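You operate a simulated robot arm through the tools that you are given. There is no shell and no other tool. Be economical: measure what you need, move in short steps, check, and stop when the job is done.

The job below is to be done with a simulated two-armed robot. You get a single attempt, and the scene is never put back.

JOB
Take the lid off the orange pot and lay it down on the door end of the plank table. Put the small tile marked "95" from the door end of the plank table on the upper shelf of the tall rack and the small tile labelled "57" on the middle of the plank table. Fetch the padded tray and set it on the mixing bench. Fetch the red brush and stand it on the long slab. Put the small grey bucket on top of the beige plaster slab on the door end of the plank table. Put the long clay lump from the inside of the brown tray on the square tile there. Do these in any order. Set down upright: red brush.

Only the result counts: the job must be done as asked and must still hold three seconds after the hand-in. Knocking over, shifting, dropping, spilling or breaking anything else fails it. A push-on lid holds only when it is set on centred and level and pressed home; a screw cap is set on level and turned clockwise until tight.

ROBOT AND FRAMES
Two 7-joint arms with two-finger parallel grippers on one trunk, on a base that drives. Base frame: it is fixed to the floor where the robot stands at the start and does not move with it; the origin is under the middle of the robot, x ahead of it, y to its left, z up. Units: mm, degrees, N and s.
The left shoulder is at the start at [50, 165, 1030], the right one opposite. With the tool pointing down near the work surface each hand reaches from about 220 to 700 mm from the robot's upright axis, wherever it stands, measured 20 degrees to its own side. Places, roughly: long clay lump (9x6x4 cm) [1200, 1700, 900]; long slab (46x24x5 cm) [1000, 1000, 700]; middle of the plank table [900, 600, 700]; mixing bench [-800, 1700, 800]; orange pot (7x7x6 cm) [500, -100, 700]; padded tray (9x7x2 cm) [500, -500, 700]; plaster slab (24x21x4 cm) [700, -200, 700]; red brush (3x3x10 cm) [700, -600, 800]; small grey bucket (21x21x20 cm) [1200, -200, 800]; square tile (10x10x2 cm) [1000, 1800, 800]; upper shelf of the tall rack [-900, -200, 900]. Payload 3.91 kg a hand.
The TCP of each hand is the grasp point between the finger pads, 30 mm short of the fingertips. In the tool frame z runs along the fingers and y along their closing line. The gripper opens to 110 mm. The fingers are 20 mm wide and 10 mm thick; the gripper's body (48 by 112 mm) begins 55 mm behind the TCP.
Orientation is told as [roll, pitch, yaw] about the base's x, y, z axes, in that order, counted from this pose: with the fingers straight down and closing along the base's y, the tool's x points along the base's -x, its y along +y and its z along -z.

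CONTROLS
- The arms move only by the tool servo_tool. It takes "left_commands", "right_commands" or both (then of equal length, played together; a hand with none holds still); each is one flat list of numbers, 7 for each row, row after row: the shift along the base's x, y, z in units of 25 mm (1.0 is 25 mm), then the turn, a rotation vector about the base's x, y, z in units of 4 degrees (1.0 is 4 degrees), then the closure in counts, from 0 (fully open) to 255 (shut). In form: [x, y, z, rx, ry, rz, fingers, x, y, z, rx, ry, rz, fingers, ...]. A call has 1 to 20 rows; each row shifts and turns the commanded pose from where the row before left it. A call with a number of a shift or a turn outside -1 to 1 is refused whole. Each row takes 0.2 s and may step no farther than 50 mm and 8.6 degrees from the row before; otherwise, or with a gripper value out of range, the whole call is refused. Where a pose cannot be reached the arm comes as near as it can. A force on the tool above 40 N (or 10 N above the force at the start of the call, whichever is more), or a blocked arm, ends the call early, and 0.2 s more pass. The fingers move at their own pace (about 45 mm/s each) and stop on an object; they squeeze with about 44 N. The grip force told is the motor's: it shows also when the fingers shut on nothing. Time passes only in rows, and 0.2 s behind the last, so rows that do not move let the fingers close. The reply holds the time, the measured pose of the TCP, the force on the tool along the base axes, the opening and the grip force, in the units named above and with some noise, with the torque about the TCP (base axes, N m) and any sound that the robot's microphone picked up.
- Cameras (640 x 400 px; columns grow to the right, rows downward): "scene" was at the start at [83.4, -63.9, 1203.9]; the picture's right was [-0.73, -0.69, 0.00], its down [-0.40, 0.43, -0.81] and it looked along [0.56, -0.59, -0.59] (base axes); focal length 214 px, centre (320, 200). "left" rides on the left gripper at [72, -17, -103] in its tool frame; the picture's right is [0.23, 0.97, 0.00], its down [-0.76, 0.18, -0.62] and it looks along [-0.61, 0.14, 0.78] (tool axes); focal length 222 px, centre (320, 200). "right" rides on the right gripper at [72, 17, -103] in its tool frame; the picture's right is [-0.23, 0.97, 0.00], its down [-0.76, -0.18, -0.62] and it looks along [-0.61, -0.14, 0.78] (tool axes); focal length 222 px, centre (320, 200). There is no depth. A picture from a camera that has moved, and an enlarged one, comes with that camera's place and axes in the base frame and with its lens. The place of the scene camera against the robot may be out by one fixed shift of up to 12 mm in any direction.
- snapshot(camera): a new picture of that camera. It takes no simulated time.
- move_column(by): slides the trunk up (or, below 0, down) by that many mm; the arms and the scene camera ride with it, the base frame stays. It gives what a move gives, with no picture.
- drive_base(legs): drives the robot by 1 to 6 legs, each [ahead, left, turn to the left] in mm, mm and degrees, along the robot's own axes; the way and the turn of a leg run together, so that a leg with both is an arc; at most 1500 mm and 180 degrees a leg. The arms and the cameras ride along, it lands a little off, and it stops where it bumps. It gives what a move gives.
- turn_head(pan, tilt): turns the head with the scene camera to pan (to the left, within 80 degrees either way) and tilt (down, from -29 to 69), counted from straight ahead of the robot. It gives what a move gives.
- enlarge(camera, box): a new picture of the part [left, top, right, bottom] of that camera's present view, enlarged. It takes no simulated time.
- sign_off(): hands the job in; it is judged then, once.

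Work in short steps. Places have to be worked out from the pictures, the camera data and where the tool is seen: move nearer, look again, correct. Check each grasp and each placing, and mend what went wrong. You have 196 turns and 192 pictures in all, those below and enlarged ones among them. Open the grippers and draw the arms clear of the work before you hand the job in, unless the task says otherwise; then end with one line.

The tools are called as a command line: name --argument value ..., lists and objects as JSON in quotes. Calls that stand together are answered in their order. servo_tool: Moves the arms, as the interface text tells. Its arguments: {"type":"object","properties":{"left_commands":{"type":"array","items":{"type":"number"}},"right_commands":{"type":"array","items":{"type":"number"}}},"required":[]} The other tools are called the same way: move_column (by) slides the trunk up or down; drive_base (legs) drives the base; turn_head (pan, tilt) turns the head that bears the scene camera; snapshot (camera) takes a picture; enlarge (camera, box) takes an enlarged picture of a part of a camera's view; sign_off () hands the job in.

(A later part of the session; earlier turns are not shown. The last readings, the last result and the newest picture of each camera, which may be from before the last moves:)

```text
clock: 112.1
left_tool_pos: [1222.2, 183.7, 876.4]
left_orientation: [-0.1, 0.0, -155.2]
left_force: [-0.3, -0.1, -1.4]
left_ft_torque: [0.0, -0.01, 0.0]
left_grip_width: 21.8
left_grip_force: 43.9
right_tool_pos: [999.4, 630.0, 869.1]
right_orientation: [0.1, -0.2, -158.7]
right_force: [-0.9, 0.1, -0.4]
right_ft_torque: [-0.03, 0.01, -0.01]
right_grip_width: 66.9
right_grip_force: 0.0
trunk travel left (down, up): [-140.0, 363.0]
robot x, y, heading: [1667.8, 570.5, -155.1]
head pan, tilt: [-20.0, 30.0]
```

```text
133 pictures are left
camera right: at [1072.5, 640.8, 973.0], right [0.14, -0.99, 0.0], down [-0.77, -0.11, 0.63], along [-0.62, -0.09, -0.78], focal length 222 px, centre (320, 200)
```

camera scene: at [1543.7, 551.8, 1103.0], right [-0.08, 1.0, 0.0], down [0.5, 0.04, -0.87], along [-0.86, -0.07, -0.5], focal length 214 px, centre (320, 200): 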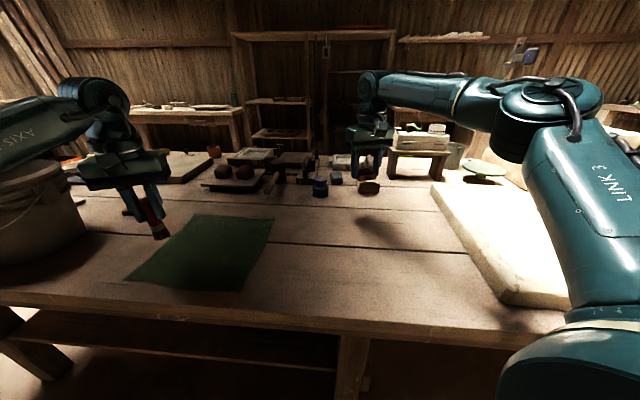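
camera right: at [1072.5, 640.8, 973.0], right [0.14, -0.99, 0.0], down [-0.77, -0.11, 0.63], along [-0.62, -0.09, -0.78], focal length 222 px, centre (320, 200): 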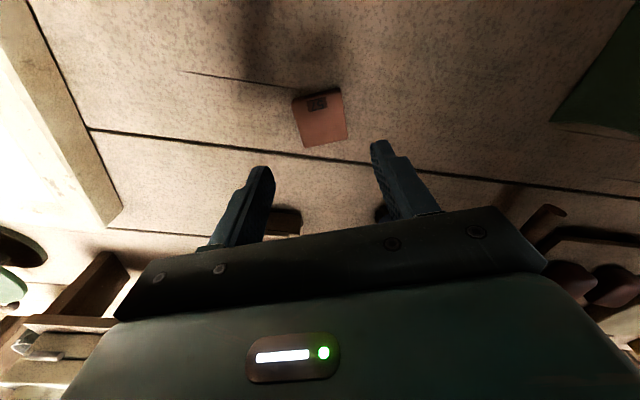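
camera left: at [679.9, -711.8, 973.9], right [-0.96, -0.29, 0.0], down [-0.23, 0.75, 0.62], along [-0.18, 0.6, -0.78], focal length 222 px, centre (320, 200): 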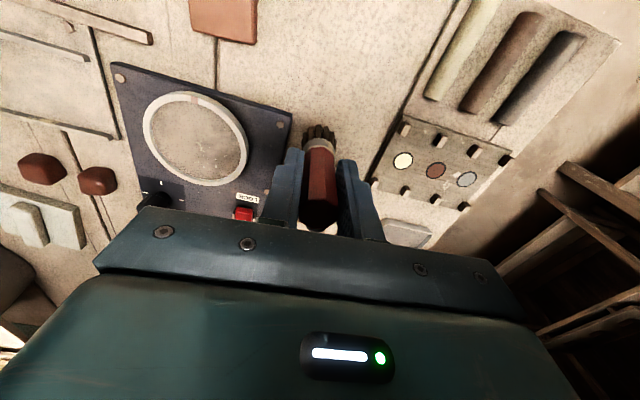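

Tile "57" lies in the middle. Now the brush: raise both hands, back off, turn to heading ~155° and slide so that the left hand comes over the long slab.

servo_tool --left_commands '[0, 0, 1, 0, 0, 0, 255, 0, 0, 1, 0, 0, 0, 255, 0, 0, 0, 0, 0, 0, 255, 0, 0, 0, 0, 0, 0, 255, 0, 0, 0, 0, 0, 0, 255, 0, 0, 0, 0, 0, 0, 255, 0, 0, 0, 0, 0, 0, 255]' --right_commands '[0, 0, 1, 0, 0, 0, 0, 0, 0, 1, 0, 0, 0, 0, 0.9, 0.4, 1, 0, 0, 0, 0, 0.9, 0.4, 1, 0, 0, 0, 0, 0.9, 0.4, 1, 0, 0, 0, 0, 0.9, 0.4, 1, 0, 0, 0, 0, 0.9, 0.4, 0, 0, 0, 0, 0]'

drive_base --legs '[[-120, 0, 0], [0, 0, -50], [174, -217, 0]]'

snapshot --camera "left"

turn_head --pan 10 --tilt 30

snapshot --camera "scene"

```text
clock: 113.7
left_tool_pos: [1221.8, 187.3, 925.9]
left_orientation: [0.1, -0.1, -155.1]
left_force: [-0.2, 0.4, -1.0]
left_ft_torque: [0.02, -0.02, 0.02]
left_grip_width: 21.8
left_grip_force: 43.6
right_tool_pos: [1108.7, 677.2, 1020.3]
right_orientation: [0.1, -0.1, -158.7]
right_force: [-0.5, 0.1, -0.4]
right_ft_torque: [-0.02, 0.02, -0.01]
right_grip_width: 110.1
right_grip_force: 0.0
trunk travel left (down, up): [-140.0, 363.0]
robot x, y, heading: [1665.8, 572.0, -155.0]
head pan, tilt: [-20.0, 30.0]
```

```text
clock: 118.8
left_tool_pos: [1118.4, 978.0, 924.8]
left_orientation: [0.0, 0.0, 155.6]
left_force: [-0.4, 0.3, 0.5]
left_ft_torque: [0.0, 0.0, 0.03]
left_grip_width: 21.8
left_grip_force: 43.8
right_tool_pos: [1418.4, 1382.4, 1022.1]
right_orientation: [0.2, -0.2, 152.0]
right_force: [0.1, 0.9, 0.1]
right_ft_torque: [0.01, -0.02, -0.03]
right_grip_width: 109.7
right_grip_force: 0.0
trunk travel left (down, up): [-140.0, 363.0]
robot x, y, heading: [1704.5, 889.4, 155.7]
head pan, tilt: [-20.0, 30.0]
```

```text
132 pictures are left
camera left: at [1193.0, 963.5, 1028.5], right [-0.2, -0.98, 0.0], down [-0.77, 0.15, 0.62], along [-0.61, 0.12, -0.78], focal length 222 px, centre (320, 200)
```

left: 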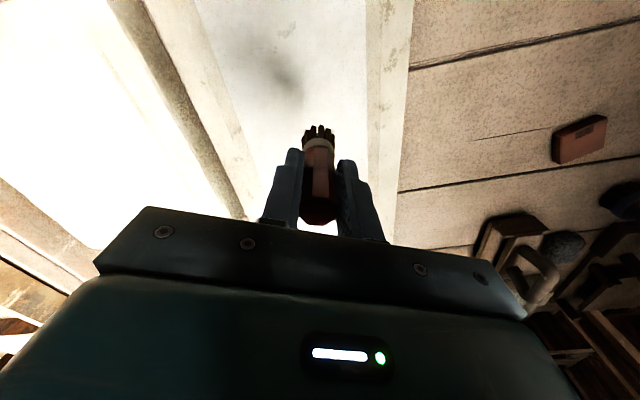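

```text
clock: 119.7
left_tool_pos: [1119.3, 976.8, 926.3]
left_orientation: [0.0, 0.1, 155.5]
left_force: [-0.5, -0.1, 0.1]
left_ft_torque: [0.01, -0.01, 0.0]
left_grip_width: 21.9
left_grip_force: 44.1
right_tool_pos: [1418.5, 1382.8, 1021.0]
right_orientation: [0.1, -0.3, 151.9]
right_force: [-0.8, -0.8, 0.1]
right_ft_torque: [0.02, -0.01, -0.01]
right_grip_width: 110.0
right_grip_force: 0.1
trunk travel left (down, up): [-140.0, 363.0]
robot x, y, heading: [1706.4, 890.4, 155.5]
head pan, tilt: [10.0, 30.0]
```

```text
131 pictures are left
camera scene: at [1581.9, 926.0, 1103.0], right [0.25, 0.97, 0.0], down [0.48, -0.13, -0.87], along [-0.84, 0.22, -0.5], focal length 214 px, centre (320, 200)
```

scene: 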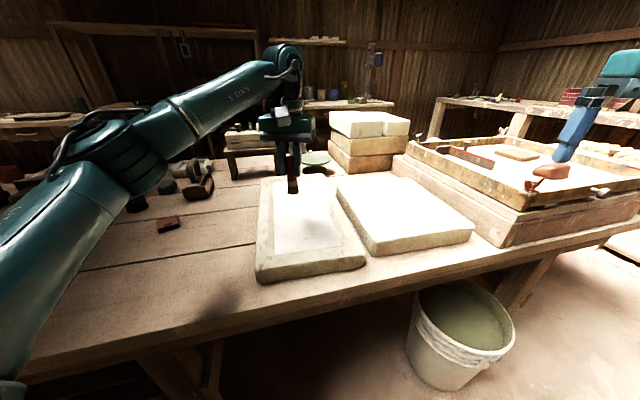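

The brush is centred over the slab. Lower to near contact (expected TCP 845).

servo_tool --left_commands '[0, 0, -1, 0, 0, 0, 255, 0, 0, -1, 0, 0, 0, 255, 0, 0, -0.7, 0, 0, 0, 255, 0, 0, -0.2, 0, 0, 0, 255, 0, 0, -0.1, 0, 0, 0, 255, 0, 0, 0, 0, 0, 0, 255]'

enlarge --camera "scene" --box '[240, 120, 368, 200]'

```text
clock: 121.1
left_tool_pos: [1120.0, 976.8, 849.0]
left_orientation: [-0.1, 0.0, 155.6]
left_force: [-0.3, -0.1, -0.8]
left_ft_torque: [-0.02, 0.03, -0.02]
left_grip_width: 21.9
left_grip_force: 43.9
right_tool_pos: [1418.3, 1383.7, 1020.4]
right_orientation: [0.1, -0.3, 151.9]
right_force: [0.3, -0.6, 0.3]
right_ft_torque: [-0.01, 0.0, -0.01]
right_grip_width: 109.8
right_grip_force: 0.0
trunk travel left (down, up): [-140.0, 363.0]
robot x, y, heading: [1706.7, 890.6, 155.5]
head pan, tilt: [10.0, 30.0]
```

```text
5.00 times, centred on (304, 160) of scene
camera zoom: at [1581.8, 925.9, 1103.0], right [0.25, 0.97, 0.0], down [0.48, -0.12, -0.87], along [-0.84, 0.22, -0.5], focal length 1072 px, centre (400, 400)
```

zoom: 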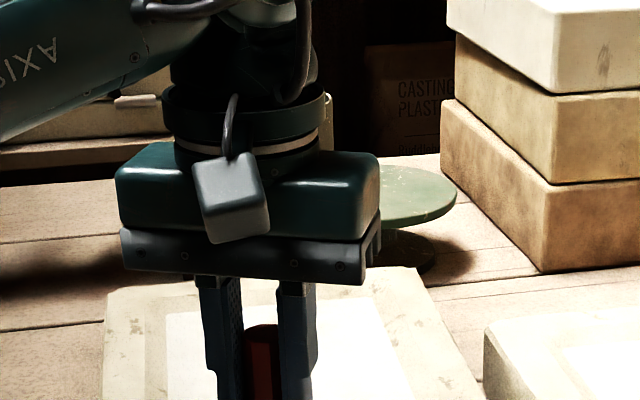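

Small steps until contact force shows.

servo_tool --left_commands '[0, 0, -0.1, 0, 0, 0, 255, 0, 0, -0.08, 0, 0, 0, 255, 0, 0, 0, 0, 0, 0, 255]'

```text
clock: 121.9
left_tool_pos: [1120.1, 977.1, 846.2]
left_orientation: [-0.1, -0.1, 155.6]
left_force: [-0.3, 0.6, 0.1]
left_ft_torque: [0.0, -0.01, 0.0]
left_grip_width: 22.0
left_grip_force: 43.8
right_tool_pos: [1418.4, 1383.0, 1021.1]
right_orientation: [0.1, -0.2, 151.9]
right_force: [0.3, 0.5, 1.1]
right_ft_torque: [-0.01, -0.03, 0.01]
right_grip_width: 109.7
right_grip_force: 0.0
trunk travel left (down, up): [-140.0, 363.0]
robot x, y, heading: [1700.0, 891.4, 155.4]
head pan, tilt: [10.0, 30.0]
```

servo_tool --left_commands '[0, 0, -0.1, 0, 0, 0, 255, 0, 0, 0, 0, 0, 0, 255]'

enlarge --camera "scene" --box '[264, 170, 328, 210]'

```text
clock: 122.5
left_tool_pos: [1121.3, 976.3, 842.3]
left_orientation: [-0.1, 0.0, 155.6]
left_force: [0.2, -0.7, 0.2]
left_ft_torque: [-0.02, 0.01, 0.01]
left_grip_width: 22.0
left_grip_force: 43.8
right_tool_pos: [1419.7, 1381.3, 1021.0]
right_orientation: [0.2, -0.2, 152.0]
right_force: [0.5, -0.3, -0.9]
right_ft_torque: [-0.02, -0.03, -0.03]
right_grip_width: 110.2
right_grip_force: 0.0
trunk travel left (down, up): [-140.0, 363.0]
robot x, y, heading: [1703.3, 891.8, 155.6]
head pan, tilt: [10.0, 30.0]
```

```text
10.00 times, centred on (296, 190) of scene
camera zoom: at [1581.8, 925.9, 1103.0], right [0.25, 0.97, 0.0], down [0.48, -0.12, -0.87], along [-0.84, 0.22, -0.5], focal length 2145 px, centre (560, 300)
```

zoom: 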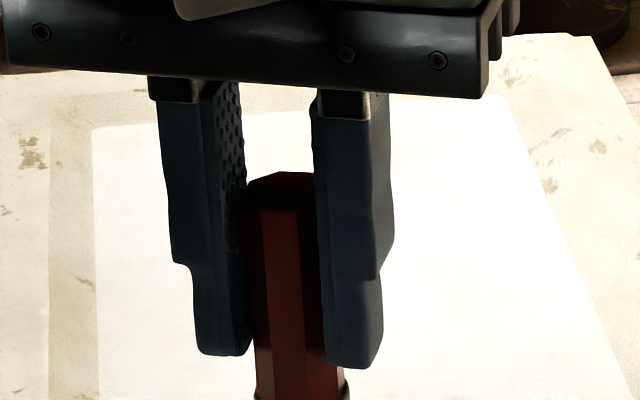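

No contact yet; I look at the brush's foot.

enlarge --camera "scene" --box '[264, 190, 328, 230]'

servo_tool --left_commands '[0, 0, -0.12, 0, 0, 0, 255, 0, 0, 0, 0, 0, 0, 255]'

```text
10.00 times, centred on (296, 210) of scene
camera zoom: at [1581.8, 925.9, 1103.0], right [0.25, 0.97, 0.0], down [0.48, -0.12, -0.87], along [-0.84, 0.22, -0.5], focal length 2145 px, centre (560, 100)
```

zoom: 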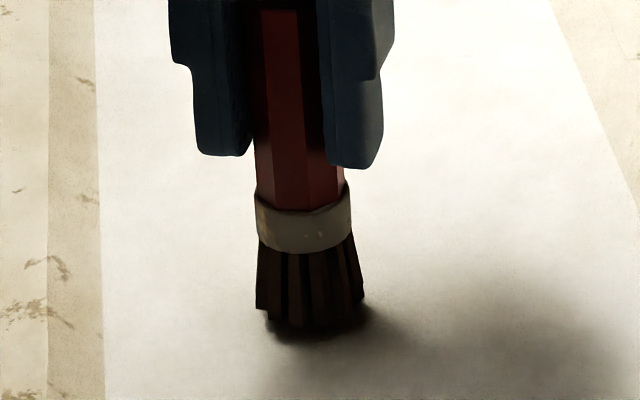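

```text
clock: 123.1
left_tool_pos: [1121.5, 977.4, 840.6]
left_orientation: [-0.1, 0.0, 155.5]
left_force: [-0.6, 0.5, 0.4]
left_ft_torque: [0.02, 0.03, 0.01]
left_grip_width: 22.1
left_grip_force: 44.0
right_tool_pos: [1418.6, 1382.6, 1020.7]
right_orientation: [0.0, -0.2, 151.9]
right_force: [0.6, 0.1, -0.4]
right_ft_torque: [-0.04, 0.01, -0.02]
right_grip_width: 110.0
right_grip_force: 0.1
trunk travel left (down, up): [-140.0, 363.0]
robot x, y, heading: [1703.6, 893.6, 155.8]
head pan, tilt: [10.0, 30.0]
```

A few mm still. Continue in fine steps.

servo_tool --left_commands '[0, 0, -0.08, 0, 0, 0, 255, 0, 0, -0.08, 0, 0, 0, 255, 0, 0, 0, 0, 0, 0, 255]'

enlarge --camera "scene" --box '[264, 190, 328, 230]'

```text
clock: 123.9
left_tool_pos: [1118.6, 978.0, 837.0]
left_orientation: [0.0, 0.0, 155.7]
left_force: [-0.8, -1.7, 5.3]
left_ft_torque: [-0.16, 0.02, 0.01]
left_grip_width: 21.7
left_grip_force: 43.9
right_tool_pos: [1418.9, 1383.2, 1021.3]
right_orientation: [0.1, -0.2, 152.0]
right_force: [-0.2, -0.2, -0.5]
right_ft_torque: [-0.03, 0.02, 0.0]
right_grip_width: 110.0
right_grip_force: 0.1
trunk travel left (down, up): [-140.0, 363.0]
robot x, y, heading: [1701.0, 889.9, 155.7]
head pan, tilt: [10.0, 30.0]
```

```text
10.00 times, centred on (296, 210) of scene
camera zoom: at [1582.2, 925.7, 1103.2], right [0.25, 0.97, 0.0], down [0.48, -0.12, -0.87], along [-0.84, 0.22, -0.5], focal length 2145 px, centre (560, 100)
```

zoom: 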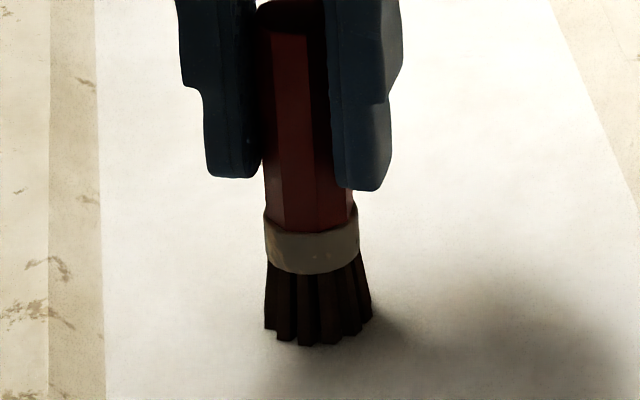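

Contact at z=837 (5 N), brush vertical. Release and rise.

servo_tool --left_commands '[0, 0, 0, 0, 0, 0, 150, 0, 0, 0, 0, 0, 0, 100, 0, 0, 0, 0, 0, 0, 100, 0, 0, 0.4, 0, 0, 0, 100, 0, 0, 1, 0, 0, 0, 100, 0, 0, 1, 0, 0, 0, 100, 0, 0, 1, 0, 0, 0, 100, 0, 0, 1, 0, 0, 0, 100, 0, 0, 1, 0, 0, 0, 100, 0, 0, 1, 0, 0, 0, 100]'

enlarge --camera "scene" --box '[240, 130, 368, 210]'

enlarge --camera "scene" --box '[400, 100, 640, 250]'

```text
clock: 126.1
left_tool_pos: [1121.1, 977.7, 997.9]
left_orientation: [0.0, 0.0, 155.6]
left_force: [-0.1, -0.9, -0.4]
left_ft_torque: [-0.03, -0.01, 0.0]
left_grip_width: 66.9
left_grip_force: 0.0
right_tool_pos: [1418.2, 1382.9, 1020.4]
right_orientation: [0.1, -0.1, 152.0]
right_force: [0.6, 0.7, 0.9]
right_ft_torque: [0.01, 0.01, -0.01]
right_grip_width: 110.1
right_grip_force: 0.1
trunk travel left (down, up): [-140.0, 363.0]
robot x, y, heading: [1703.9, 890.2, 155.6]
head pan, tilt: [10.0, 30.0]
```

```text
5.00 times, centred on (304, 170) of scene
camera zoom: at [1582.1, 925.9, 1103.0], right [0.25, 0.97, 0.0], down [0.48, -0.12, -0.87], along [-0.84, 0.22, -0.5], focal length 1072 px, centre (400, 350)
```

zoom: 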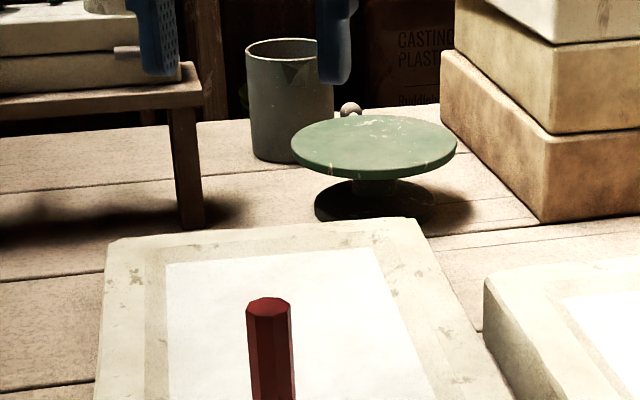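

```text
2.67 times, centred on (520, 175) of scene
camera zoom: at [1582.1, 925.9, 1103.0], right [0.25, 0.97, 0.0], down [0.48, -0.12, -0.87], along [-0.84, 0.22, -0.5], focal length 572 px, centre (-213, 267)
```

zoom: 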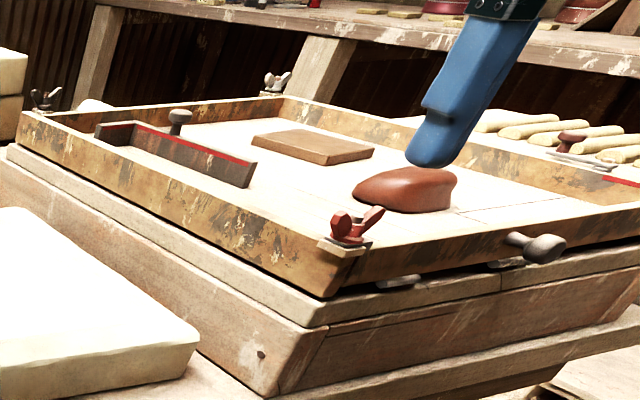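

Brush stands on the slab. Next the clay lump (≈(1212, 1673)) and square tile (≈(1025, 1815)): raise the column, back off and go round the white bucket to about (1900, 1900).

move_column --by 110

drive_base --legs '[[-250, 0, 0], [0, 0, 2], [447, -1020, 0]]'

turn_head --pan 20 --tilt 30

snapshot --camera "scene"

```text
clock: 127.5
left_tool_pos: [1119.7, 977.4, 1104.6]
left_orientation: [0.0, 0.0, 155.5]
left_force: [-0.7, -1.2, -0.4]
left_ft_torque: [-0.02, 0.01, 0.0]
left_grip_width: 66.8
left_grip_force: 0.1
right_tool_pos: [1418.1, 1382.5, 1130.9]
right_orientation: [0.1, -0.3, 151.9]
right_force: [0.0, 0.0, 0.8]
right_ft_torque: [0.03, -0.01, 0.01]
right_grip_width: 110.0
right_grip_force: 0.0
trunk travel left (down, up): [-250.0, 253.0]
robot x, y, heading: [1702.2, 892.8, 155.6]
head pan, tilt: [10.0, 30.0]
```

```text
clock: 134.9
left_tool_pos: [1319.2, 1958.2, 1106.4]
left_orientation: [0.1, 0.0, 157.6]
left_force: [0.7, 0.3, -0.1]
left_ft_torque: [0.04, 0.02, 0.01]
left_grip_width: 67.1
left_grip_force: 0.0
right_tool_pos: [1604.4, 2373.5, 1130.9]
right_orientation: [0.1, -0.3, 153.9]
right_force: [0.9, 0.2, -0.4]
right_ft_torque: [0.0, -0.02, 0.01]
right_grip_width: 110.1
right_grip_force: 0.0
trunk travel left (down, up): [-250.0, 253.0]
robot x, y, heading: [1905.1, 1888.2, 157.5]
head pan, tilt: [10.0, 30.0]
```

```text
clock: 135.7
left_tool_pos: [1320.4, 1958.1, 1106.1]
left_orientation: [0.0, 0.0, 157.5]
left_force: [0.9, 0.2, 0.1]
left_ft_torque: [0.01, -0.01, 0.03]
left_grip_width: 67.1
left_grip_force: 0.1
right_tool_pos: [1604.1, 2373.9, 1131.1]
right_orientation: [0.1, -0.2, 153.9]
right_force: [0.8, -0.3, 0.2]
right_ft_torque: [0.0, 0.0, 0.05]
right_grip_width: 110.2
right_grip_force: 0.0
trunk travel left (down, up): [-250.0, 253.0]
robot x, y, heading: [1906.0, 1889.1, 157.5]
head pan, tilt: [20.0, 30.0]
```

```text
124 pictures are left
camera scene: at [1780.9, 1906.6, 1213.1], right [0.04, 1.0, 0.0], down [0.5, -0.02, -0.87], along [-0.87, 0.04, -0.5], focal length 214 px, centre (320, 200)
```

scene: 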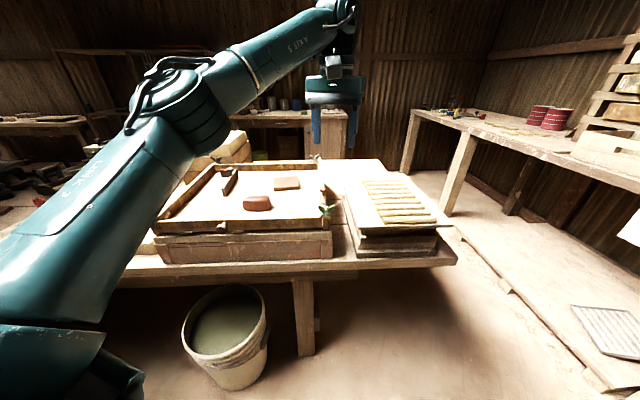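

Room enough. I refine: lump ≈ (1183, 1732, 862), square tile ≈ (1028, 1815, 856). Drive closer and raise nothing; then look with the left hand camera.

drive_base --legs '[[190, 77, 0]]'

snapshot --camera "left"

snapshot --camera "scene"

```text
clock: 137.3
left_tool_pos: [1116.9, 1966.6, 1106.6]
left_orientation: [0.0, 0.0, 157.1]
left_force: [0.5, 0.1, 0.7]
left_ft_torque: [0.01, -0.02, 0.01]
left_grip_width: 67.0
left_grip_force: 0.1
right_tool_pos: [1403.0, 2379.0, 1131.6]
right_orientation: [0.0, -0.2, 153.5]
right_force: [0.0, -0.9, -0.1]
right_ft_torque: [-0.01, -0.01, -0.01]
right_grip_width: 110.3
right_grip_force: 0.0
trunk travel left (down, up): [-250.0, 253.0]
robot x, y, heading: [1701.2, 1898.4, 156.9]
head pan, tilt: [20.0, 30.0]
```

```text
123 pictures are left
camera left: at [1190.0, 1954.9, 1208.8], right [-0.17, -0.99, 0.0], down [-0.77, 0.13, 0.62], along [-0.61, 0.11, -0.78], focal length 222 px, centre (320, 200)
```

left: 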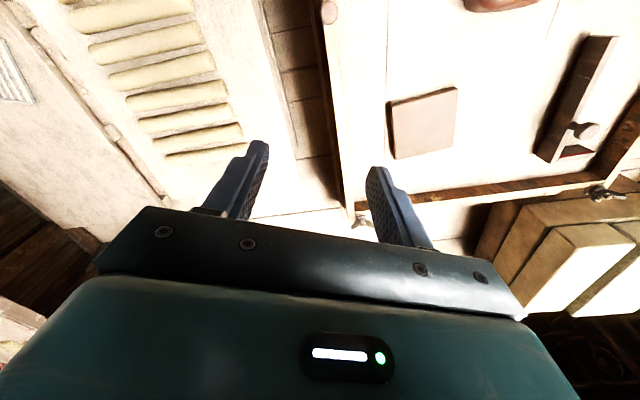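

```text
122 pictures are left
camera scene: at [1576.9, 1911.5, 1213.0], right [0.05, 1.0, 0.0], down [0.5, -0.03, -0.87], along [-0.86, 0.04, -0.5], focal length 214 px, centre (320, 200)
```

scene: 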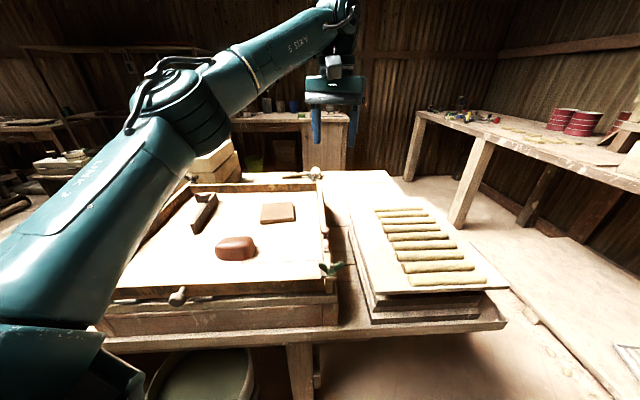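

I zoom on the lump to see its orientation.

enlarge --camera "scene" --box '[180, 180, 340, 280]'

```text
4.00 times, centred on (260, 230) of scene
camera zoom: at [1576.9, 1911.5, 1213.0], right [0.05, 1.0, 0.0], down [0.5, -0.03, -0.87], along [-0.86, 0.04, -0.5], focal length 858 px, centre (560, 80)
```

zoom: 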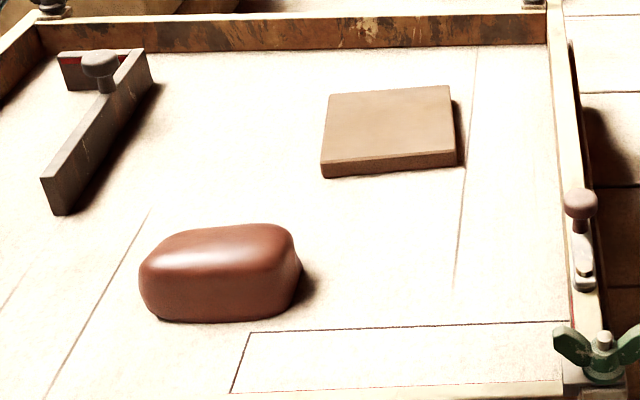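

Long axis runs along y. I move above the lump and turn the hand to close along x (yaw ≈ 90°).

servo_tool --left_commands '[0.29, -0.95, -0.3, 0, 0, -1, 0, 0.29, -0.95, -0.3, 0, 0, -1, 0, 0.29, -0.95, -0.3, 0, 0, -1, 0, 0.29, -0.95, -0.3, 0, 0, -1, 0, 0.29, -0.95, -0.3, 0, 0, -1, 0, 0.29, -0.95, -0.3, 0, 0, -1, 0, 0.29, -0.95, -0.3, 0, 0, -1, 0, 0.29, -0.95, -0.3, 0, 0, -1, 0, 0.29, -0.95, -0.3, 0, 0, -1, 0, 0.29, -0.95, -0.3, 0, 0, -1, 0, 0, 0, 0, 0, 0, -1, 0, 0, 0, 0, 0, 0, -1, 0, 0, 0, 0, 0, 0, -1, 0, 0, 0, 0, 0, 0, -1, 0, 0, 0, 0, 0, 0, -1, 0, 0, 0, 0, 0, 0, -1, 0, 0, 0, 0, 0, 0, 0, 0]'

snapshot --camera "left"

```text
clock: 140.9
left_tool_pos: [1304.0, 1813.8, 1009.1]
left_orientation: [0.1, 0.0, 93.3]
left_force: [-0.2, -0.5, 0.3]
left_ft_torque: [-0.02, 0.0, 0.02]
left_grip_width: 110.0
left_grip_force: 0.0
left hand out of reach, approached as far as the arm can: row 9, 10, 11, 12, 13, 14, 15, 16
right_tool_pos: [1404.5, 2379.5, 1130.7]
right_orientation: [0.2, -0.3, 153.5]
right_force: [-0.4, 0.7, 0.0]
right_ft_torque: [0.02, 0.05, -0.01]
right_grip_width: 110.0
right_grip_force: 0.1
trunk travel left (down, up): [-250.0, 253.0]
robot x, y, heading: [1702.6, 1895.2, 156.9]
head pan, tilt: [20.0, 30.0]
```

```text
120 pictures are left
camera left: at [1324.3, 1743.0, 1112.6], right [-0.96, -0.28, 0.0], down [-0.22, 0.75, 0.62], along [-0.18, 0.6, -0.78], focal length 222 px, centre (320, 200)
```

left: 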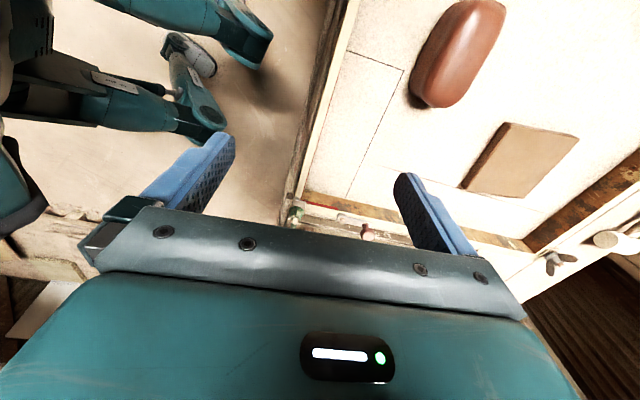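

Yaw 90 is out of the arm's range; the lump's long axis is at azimuth ≈98°, centre (1191, 1729). I turn to yaw ≈188° to grip it end to end (91 mm of 110).

servo_tool --left_commands '[0, 0, 0.3, 0, 0, 1, 0, 0, 0, 0.2, 0, 0, 1, 0, 0, 0, 0, 0, 0, 1, 0, 0, 0, 0, 0, 0, 1, 0, 0, 0, 0, 0, 0, 1, 0, 0, 0, 0, 0, 0, 1, 0, 0, 0, 0, 0, 0, 1, 0, 0, 0, 0, 0, 0, 1, 0, 0, 0, 0, 0, 0, 1, 0, 0, 0, 0, 0, 0, 1, 0, 0, 0, 0, 0, 0, 1, 0, 0, 0, 0, 0, 0, 1, 0, -0.5, -0.4, 0, 0, 0, 1, 0, -0.5, -0.4, 0, 0, 0, 1, 0, -0.5, -0.4, 0, 0, 0, 1, 0, -0.5, -0.4, 0, 0, 0, 1, 0, -0.5, -0.4, 0, 0, 0, 1, 0, -0.5, -0.4, 0, 0, 0, 1, 0, -0.5, -0.4, 0, 0, 0, 1, 0, -0.5, -0.4, 0, 0, 0, 1, 0]'

servo_tool --left_commands '[-0.5, -0.2, 0, 0, 0, 1, 0, 0, 0, 0, 0, 0, 1, 0, 0, 0, 0, 0, 0, 1, 0, 0, 0, 0, 0, 0, 0.8, 0, 0, 0, 0, 0, 0, 0, 0]'

snapshot --camera "left"

```text
clock: 145.1
left_tool_pos: [1203.4, 1732.1, 1020.5]
left_orientation: [0.0, 0.0, 173.1]
left_force: [0.6, -0.4, 0.5]
left_ft_torque: [-0.03, 0.0, 0.01]
left_grip_width: 109.5
left_grip_force: 0.1
right_tool_pos: [1404.6, 2380.2, 1130.7]
right_orientation: [0.1, -0.2, 153.4]
right_force: [0.4, -0.6, 0.5]
right_ft_torque: [0.0, 0.01, -0.04]
right_grip_width: 110.0
right_grip_force: 0.0
trunk travel left (down, up): [-250.0, 253.0]
robot x, y, heading: [1699.7, 1896.5, 156.9]
head pan, tilt: [20.0, 30.0]
```

```text
clock: 146.3
left_tool_pos: [1190.3, 1728.2, 1022.4]
left_orientation: [0.1, 0.1, -171.7]
left_force: [-0.1, 0.3, -0.3]
left_ft_torque: [0.03, 0.01, 0.0]
left_grip_width: 110.0
left_grip_force: 0.1
right_tool_pos: [1404.6, 2379.1, 1131.6]
right_orientation: [0.1, -0.2, 153.5]
right_force: [-0.2, 0.5, 0.5]
right_ft_torque: [-0.01, 0.02, 0.0]
right_grip_width: 109.9
right_grip_force: 0.0
trunk travel left (down, up): [-250.0, 253.0]
robot x, y, heading: [1703.5, 1896.7, 156.9]
head pan, tilt: [20.0, 30.0]
```

```text
119 pictures are left
camera left: at [1260.0, 1756.5, 1125.4], right [0.37, -0.93, 0.0], down [-0.73, -0.29, 0.62], along [-0.58, -0.23, -0.78], focal length 222 px, centre (320, 200)
```

left: 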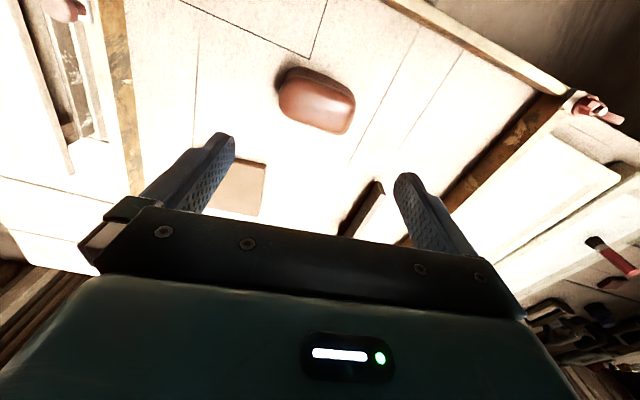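

I zoom in to measure centre and axis better.

enlarge --camera "left" --box '[256, 50, 384, 150]'

```text
4.00 times, centred on (320, 100) of left
camera zoom: at [1260.0, 1756.5, 1125.4], right [0.37, -0.93, 0.0], down [-0.73, -0.29, 0.62], along [-0.58, -0.23, -0.78], focal length 888 px, centre (320, 600)
```

zoom: 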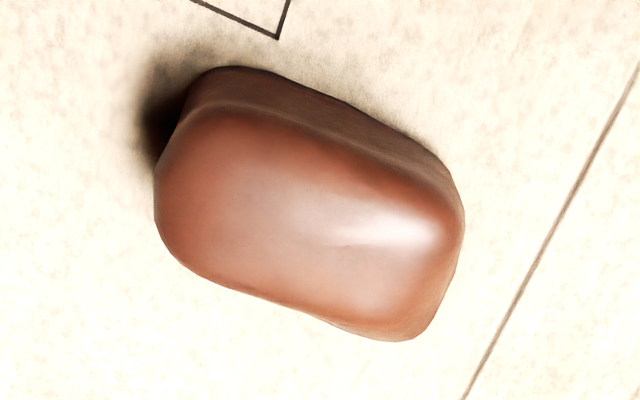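

Centre (1194, 1733), axis azimuth ≈93.6°. Correct yaw and position, descend to z≈925 and check.

servo_tool --left_commands '[0.15, 0.2, 0, 0, 0, -0.7, 0, 0, 0, -0.9, 0, 0, -0.5, 0, 0, 0, -1, 0, 0, 0, 0, 0, 0, -1, 0, 0, 0, 0, 0, 0, -1, 0, 0, 0, 0, 0, 0, 0, 0, 0, 0, 0]'

snapshot --camera "left"

```text
clock: 147.7
left_tool_pos: [1198.2, 1734.5, 923.7]
left_orientation: [-0.1, 0.1, -176.6]
left_force: [-0.1, -0.1, -0.2]
left_ft_torque: [-0.02, 0.01, -0.02]
left_grip_width: 109.9
left_grip_force: 0.0
right_tool_pos: [1404.3, 2379.8, 1130.6]
right_orientation: [0.1, -0.2, 153.5]
right_force: [0.3, 0.1, 0.5]
right_ft_torque: [0.0, 0.0, 0.03]
right_grip_width: 110.0
right_grip_force: 0.0
trunk travel left (down, up): [-250.0, 253.0]
robot x, y, heading: [1700.4, 1893.6, 157.0]
head pan, tilt: [20.0, 30.0]
```

```text
117 pictures are left
camera left: at [1269.8, 1756.5, 1026.8], right [0.29, -0.96, 0.0], down [-0.75, -0.22, 0.62], along [-0.6, -0.18, -0.78], focal length 222 px, centre (320, 200)
```

left: 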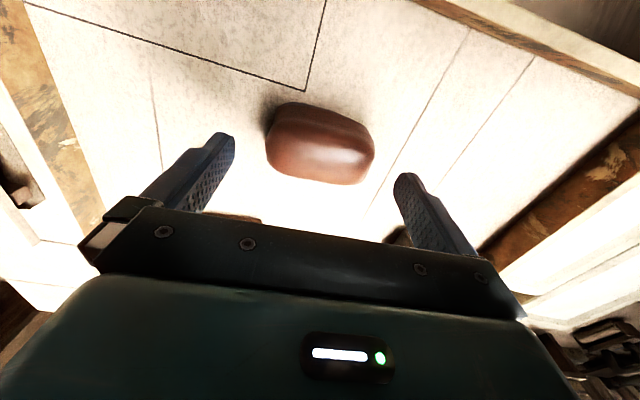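

Aligned. Descend to z≈880 and close.

servo_tool --left_commands '[-0.15, 0, -0.6, 0, 0, 0, 0, 0, 0, -0.6, 0, 0, 0, 0, 0, 0, -0.55, 0, 0, 0, 0, 0, 0, 0, 0, 0, 0, 255, 0, 0, 0, 0, 0, 0, 255, 0, 0, 0, 0, 0, 0, 255, 0, 0, 0, 0, 0, 0, 255]'

snapshot --camera "left"

```text
clock: 149.3
left_tool_pos: [1192.4, 1732.3, 879.7]
left_orientation: [0.0, 0.0, -176.5]
left_force: [-1.3, -0.9, 1.1]
left_ft_torque: [-0.09, 0.15, -0.01]
left_grip_width: 89.1
left_grip_force: 43.9
right_tool_pos: [1404.0, 2379.3, 1130.9]
right_orientation: [0.1, -0.3, 153.5]
right_force: [-0.3, -1.0, 0.4]
right_ft_torque: [0.0, -0.01, 0.03]
right_grip_width: 109.9
right_grip_force: 0.1
trunk travel left (down, up): [-250.0, 253.0]
robot x, y, heading: [1696.0, 1896.7, 157.1]
head pan, tilt: [20.0, 30.0]
```

```text
116 pictures are left
camera left: at [1263.5, 1754.4, 984.0], right [0.29, -0.96, 0.0], down [-0.75, -0.22, 0.62], along [-0.6, -0.18, -0.78], focal length 222 px, centre (320, 200)
```

left: 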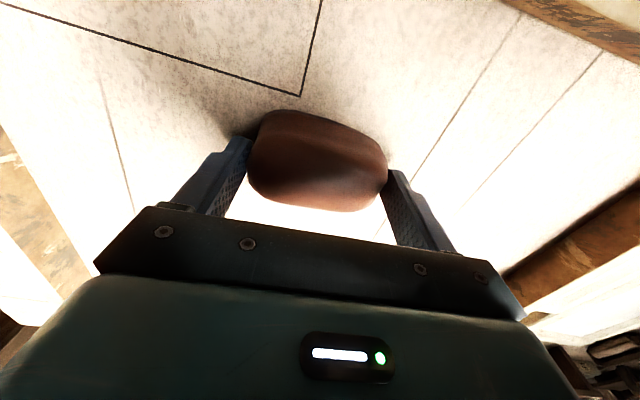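

Lump gripped (89 mm). Lift 70 mm and carry toward the square tile.

servo_tool --left_commands '[0, 0, 0.4, 0, 0, 0, 255, 0, 0, 0.8, 0, 0, 0, 255, 0, 0, 1, 0, 0, 0, 255, 0, 0, 1, 0, 0, 0, 255, -0.87, 0.45, 0, 0, 0, 0, 255, -0.87, 0.45, 0, 0, 0, 0, 255, -0.87, 0.45, 0, 0, 0, 0, 255, -0.87, 0.45, 0, 0, 0, 0, 255, -0.87, 0.45, 0, 0, 0, 0, 255, -0.87, 0.45, 0, 0, 0, 0, 255, 0, 0, 0, 0, 0, 0, 255]'

snapshot --camera "left"

enlarge --camera "scene" --box '[180, 160, 340, 260]'

```text
clock: 151.7
left_tool_pos: [1060.4, 1801.6, 963.2]
left_orientation: [0.1, 0.0, -176.6]
left_force: [0.5, -0.4, -3.8]
left_ft_torque: [-0.01, 0.0, 0.01]
left_grip_width: 88.9
left_grip_force: 44.2
right_tool_pos: [1404.3, 2379.8, 1130.3]
right_orientation: [0.1, -0.2, 153.5]
right_force: [0.2, -1.0, 0.4]
right_ft_torque: [0.03, 0.01, 0.0]
right_grip_width: 110.0
right_grip_force: 0.1
trunk travel left (down, up): [-250.0, 253.0]
robot x, y, heading: [1698.5, 1898.9, 156.8]
head pan, tilt: [20.0, 30.0]
```

```text
115 pictures are left
camera left: at [1132.0, 1823.6, 1066.4], right [0.29, -0.96, 0.0], down [-0.75, -0.22, 0.62], along [-0.6, -0.18, -0.78], focal length 222 px, centre (320, 200)
```

left: 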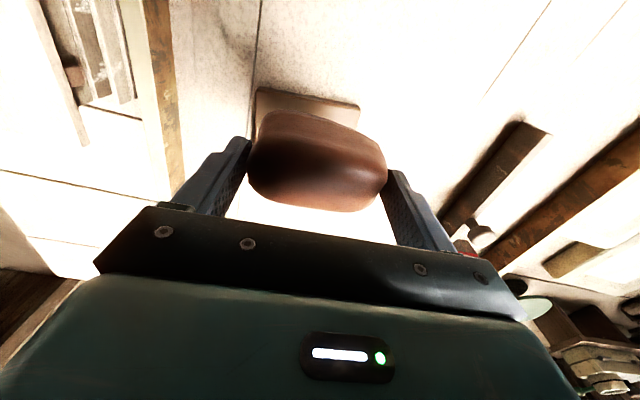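

```text
4.00 times, centred on (260, 210) of scene
camera zoom: at [1577.0, 1911.4, 1213.0], right [0.05, 1.0, 0.0], down [0.5, -0.03, -0.87], along [-0.86, 0.04, -0.5], focal length 858 px, centre (560, 160)
```

zoom: 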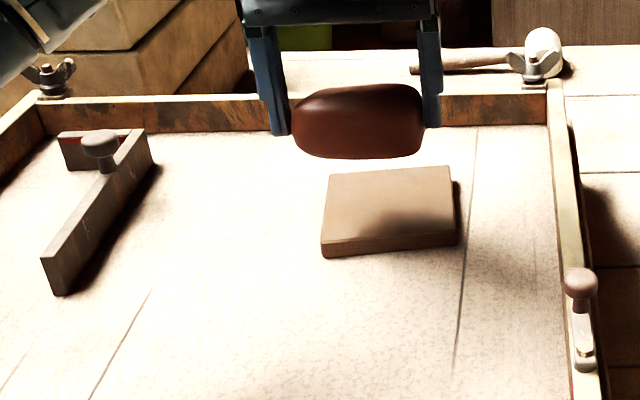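

Tile centre ≈ (1033, 1810). Shift over it and lower to z≈910.

servo_tool --left_commands '[-0.55, 0.17, 0, 0, 0, 0, 255, -0.55, 0.17, 0, 0, 0, 0, 255, 0, 0, -0.8, 0, 0, 0, 255, 0, 0, -0.8, 0, 0, 0, 255, 0, 0, -0.4, 0, 0, 0, 255, 0, 0, 0, 0, 0, 0, 255]'

enlarge --camera "scene" --box '[220, 160, 348, 240]'

snapshot --camera "left"

```text
clock: 153.1
left_tool_pos: [1032.6, 1809.8, 911.9]
left_orientation: [0.0, 0.1, -176.4]
left_force: [-0.1, -0.2, -3.4]
left_ft_torque: [-0.03, 0.04, -0.01]
left_grip_width: 89.1
left_grip_force: 43.5
right_tool_pos: [1403.9, 2379.8, 1130.4]
right_orientation: [0.0, -0.2, 153.5]
right_force: [0.1, 0.7, 0.1]
right_ft_torque: [0.03, -0.01, -0.01]
right_grip_width: 110.0
right_grip_force: 0.0
trunk travel left (down, up): [-250.0, 253.0]
robot x, y, heading: [1699.0, 1899.3, 157.1]
head pan, tilt: [20.0, 30.0]
```

```text
5.00 times, centred on (284, 200) of scene
camera zoom: at [1577.0, 1911.4, 1213.0], right [0.05, 1.0, 0.0], down [0.5, -0.03, -0.87], along [-0.86, 0.04, -0.5], focal length 1072 px, centre (500, 200)
```

zoom: 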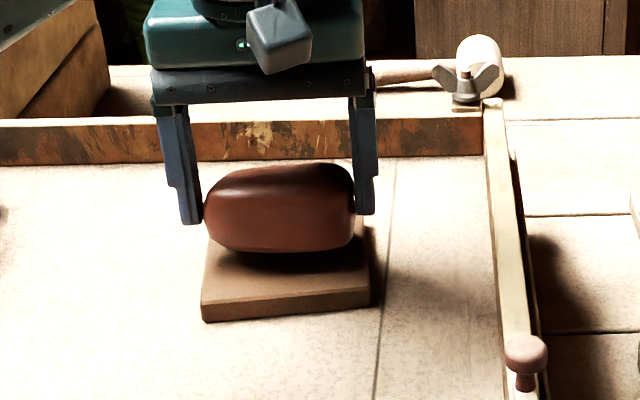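

```text
112 pictures are left
camera left: at [1104.4, 1832.3, 1015.0], right [0.29, -0.96, 0.0], down [-0.75, -0.22, 0.62], along [-0.6, -0.18, -0.78], focal length 222 px, centre (320, 200)
```

left: 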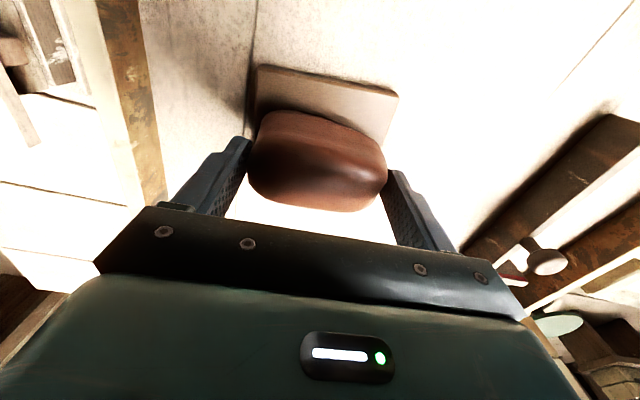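

Centred over the tile within ~5 mm; nudge +y a little and lower to contact.

servo_tool --left_commands '[0, 0.15, -0.3, 0, 0, 0, 255, 0, 0, -0.15, 0, 0, 0, 255, 0, 0, 0, 0, 0, 0, 255]'

```text
clock: 153.9
left_tool_pos: [1031.8, 1814.3, 901.5]
left_orientation: [0.0, 0.0, -176.4]
left_force: [1.0, -0.8, -3.6]
left_ft_torque: [-0.01, 0.0, -0.02]
left_grip_width: 88.7
left_grip_force: 43.8
right_tool_pos: [1403.8, 2379.6, 1130.1]
right_orientation: [0.0, -0.2, 153.4]
right_force: [-0.2, -1.4, 0.1]
right_ft_torque: [-0.02, -0.02, -0.02]
right_grip_width: 109.7
right_grip_force: 0.2
trunk travel left (down, up): [-250.0, 253.0]
robot x, y, heading: [1702.7, 1893.5, 156.7]
head pan, tilt: [20.0, 30.0]
```

servo_tool --left_commands '[0, 0, -0.1, 0, 0, 0, 255, 0, 0, 0, 0, 0, 0, 255, 0, 0, -0.1, 0, 0, 0, 255, 0, 0, 0, 0, 0, 0, 255]'

enlarge --camera "scene" --box '[240, 185, 320, 235]'

```text
clock: 154.9
left_tool_pos: [1032.9, 1813.5, 895.8]
left_orientation: [-0.1, 0.0, -176.6]
left_force: [-1.6, 0.3, 2.0]
left_ft_torque: [-0.16, 0.02, -0.05]
left_grip_width: 88.9
left_grip_force: 43.8
right_tool_pos: [1404.7, 2379.2, 1130.6]
right_orientation: [0.1, -0.2, 153.5]
right_force: [-0.1, -0.1, 1.0]
right_ft_torque: [-0.03, 0.02, -0.01]
right_grip_width: 110.1
right_grip_force: 0.1
trunk travel left (down, up): [-250.0, 253.0]
robot x, y, heading: [1704.6, 1896.6, 157.0]
head pan, tilt: [20.0, 30.0]
```

```text
8.00 times, centred on (280, 210) of scene
camera zoom: at [1577.4, 1911.6, 1213.2], right [0.05, 1.0, 0.0], down [0.5, -0.03, -0.87], along [-0.86, 0.04, -0.5], focal length 1716 px, centre (640, 120)
```

zoom: 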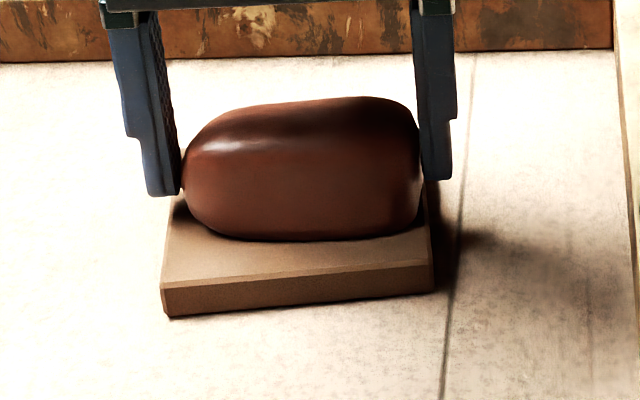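

Contact made (+2 N), lump sits on the tile. Open and rise.

servo_tool --left_commands '[0, 0, 0, 0, 0, 0, 0, 0, 0, 0, 0, 0, 0, 0, 0, 0, 0, 0, 0, 0, 0, 0, 0, 0.5, 0, 0, 0, 0, 0, 0, 1, 0, 0, 0, 0, 0, 0, 1, 0, 0, 0, 0, 0, 0, 1, 0, 0, 0, 0, 0, 0, 1, 0, 0, 0, 0, 0, 0, 1, 0, 0, 0, 0, 0, 0, 1, 0, 0, 0, 0]'

snapshot --camera "left"

enlarge --camera "scene" --box '[180, 160, 340, 260]'

```text
clock: 157.1
left_tool_pos: [1032.3, 1812.2, 1059.1]
left_orientation: [-0.1, 0.0, -176.6]
left_force: [0.0, 0.5, 0.6]
left_ft_torque: [-0.02, -0.02, -0.03]
left_grip_width: 110.1
left_grip_force: 0.1
right_tool_pos: [1404.2, 2380.3, 1130.6]
right_orientation: [0.1, -0.2, 153.5]
right_force: [-0.2, -0.1, -0.9]
right_ft_torque: [0.03, 0.0, 0.01]
right_grip_width: 110.0
right_grip_force: 0.0
trunk travel left (down, up): [-250.0, 253.0]
robot x, y, heading: [1703.4, 1896.4, 157.4]
head pan, tilt: [20.0, 30.0]
```

```text
110 pictures are left
camera left: at [1104.4, 1834.8, 1162.4], right [0.29, -0.96, 0.0], down [-0.75, -0.22, 0.62], along [-0.6, -0.18, -0.78], focal length 222 px, centre (320, 200)
```

left: 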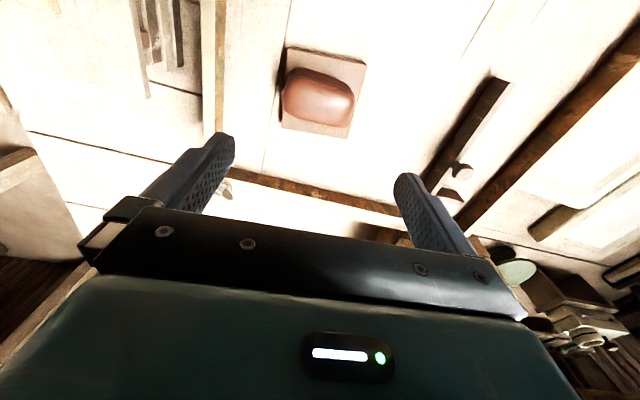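

```text
4.00 times, centred on (260, 210) of scene
camera zoom: at [1577.6, 1911.6, 1213.1], right [0.05, 1.0, 0.0], down [0.5, -0.03, -0.87], along [-0.87, 0.04, -0.5], focal length 858 px, centre (560, 160)
```

zoom: 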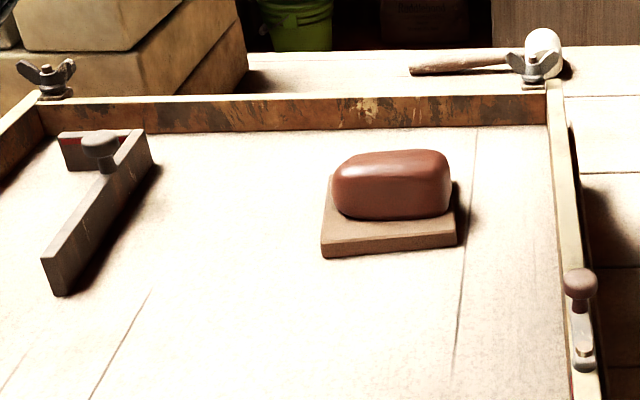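

The lump rests on the square tile. Now go back to the bucket area along the back: back off, turn to heading 180° and slide towards y≈−150.

drive_base --legs '[[-240, 0, 0], [0, 0, 23], [0, 1000, 0], [0, 950, 0]]'

turn_head --pan 5 --tilt 30

snapshot --camera "scene"

snapshot --camera "left"

```text
clock: 169.5
left_tool_pos: [1302.8, -484.8, 1058.3]
left_orientation: [0.0, 0.0, -156.0]
left_force: [-0.4, 0.0, -0.3]
left_ft_torque: [-0.02, 0.04, -0.03]
left_grip_width: 109.8
left_grip_force: 0.1
right_tool_pos: [1449.7, 177.2, 1130.9]
right_orientation: [0.1, -0.3, 174.1]
right_force: [0.2, -0.2, 0.4]
right_ft_torque: [0.01, 0.0, 0.01]
right_grip_width: 109.9
right_grip_force: 0.1
trunk travel left (down, up): [-250.0, 253.0]
robot x, y, heading: [1898.1, -171.4, 178.1]
head pan, tilt: [20.0, 30.0]
```

```text
clock: 170.3
left_tool_pos: [1302.2, -485.3, 1059.3]
left_orientation: [0.0, 0.0, -155.9]
left_force: [0.7, 0.4, -0.2]
left_ft_torque: [0.04, -0.01, 0.03]
left_grip_width: 110.0
left_grip_force: 0.0
right_tool_pos: [1450.2, 176.6, 1131.0]
right_orientation: [0.2, -0.2, 174.1]
right_force: [-0.3, -0.3, -0.8]
right_ft_torque: [0.01, -0.02, 0.01]
right_grip_width: 109.9
right_grip_force: 0.1
trunk travel left (down, up): [-250.0, 253.0]
robot x, y, heading: [1898.9, -166.5, 177.7]
head pan, tilt: [5.0, 30.0]
```

```text
108 pictures are left
camera scene: at [1772.5, -175.3, 1213.1], right [-0.05, 1.0, 0.0], down [0.5, 0.02, -0.87], along [-0.86, -0.04, -0.5], focal length 214 px, centre (320, 200)
```

scene: 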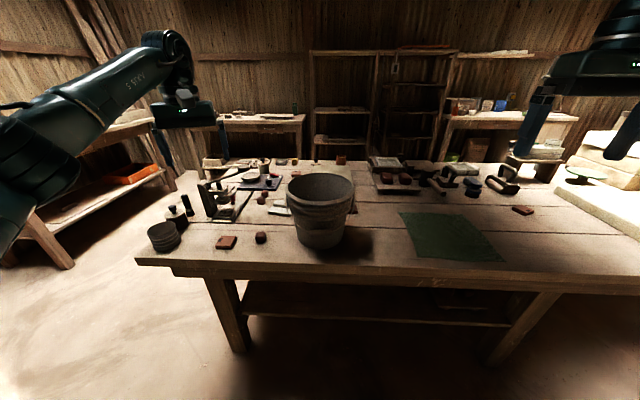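

```text
107 pictures are left
camera left: at [1361.8, -439.6, 1161.8], right [0.61, -0.8, 0.0], down [-0.62, -0.47, 0.62], along [-0.5, -0.38, -0.78], focal length 222 px, centre (320, 200)
```

left: 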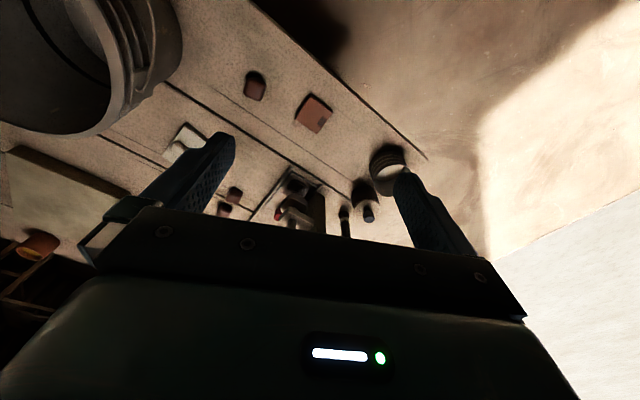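

Read the label on tile C with the left camera and inspect the bucket.

enlarge --camera "left" --box '[289, 90, 337, 135]'

enlarge --camera "scene" --box '[210, 160, 370, 260]'

snapshot --camera "right"

```text
8.89 times, centred on (313, 112) of left
camera zoom: at [1361.8, -439.6, 1161.8], right [0.61, -0.8, 0.0], down [-0.62, -0.47, 0.62], along [-0.5, -0.38, -0.78], focal length 1974 px, centre (382, 978)
```

zoom: 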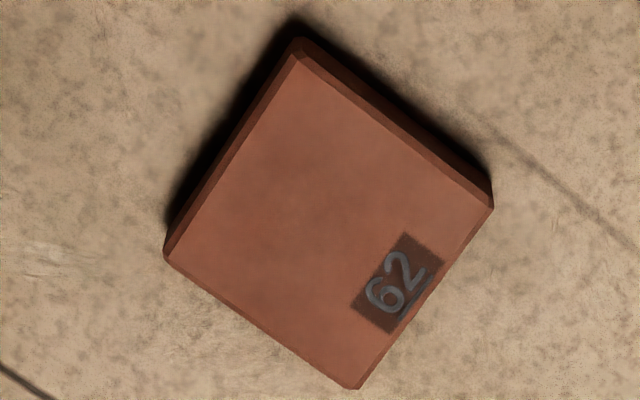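

```text
4.00 times, centred on (290, 210) of scene
camera zoom: at [1772.5, -175.3, 1213.1], right [-0.05, 1.0, 0.0], down [0.5, 0.02, -0.87], along [-0.86, -0.04, -0.5], focal length 858 px, centre (440, 160)
```

zoom: 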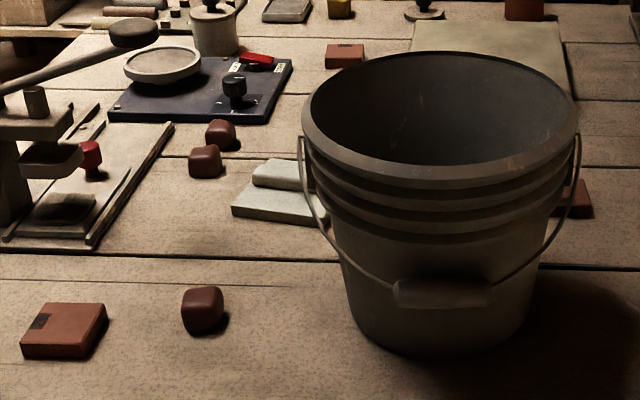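

```text
104 pictures are left
camera right: at [1519.6, 152.5, 1235.3], right [-0.33, -0.95, 0.0], down [-0.74, 0.25, 0.63], along [-0.59, 0.2, -0.78], focal length 222 px, centre (320, 200)
```

right: 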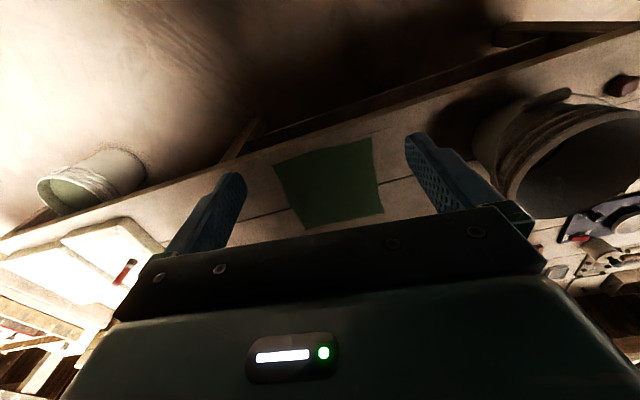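

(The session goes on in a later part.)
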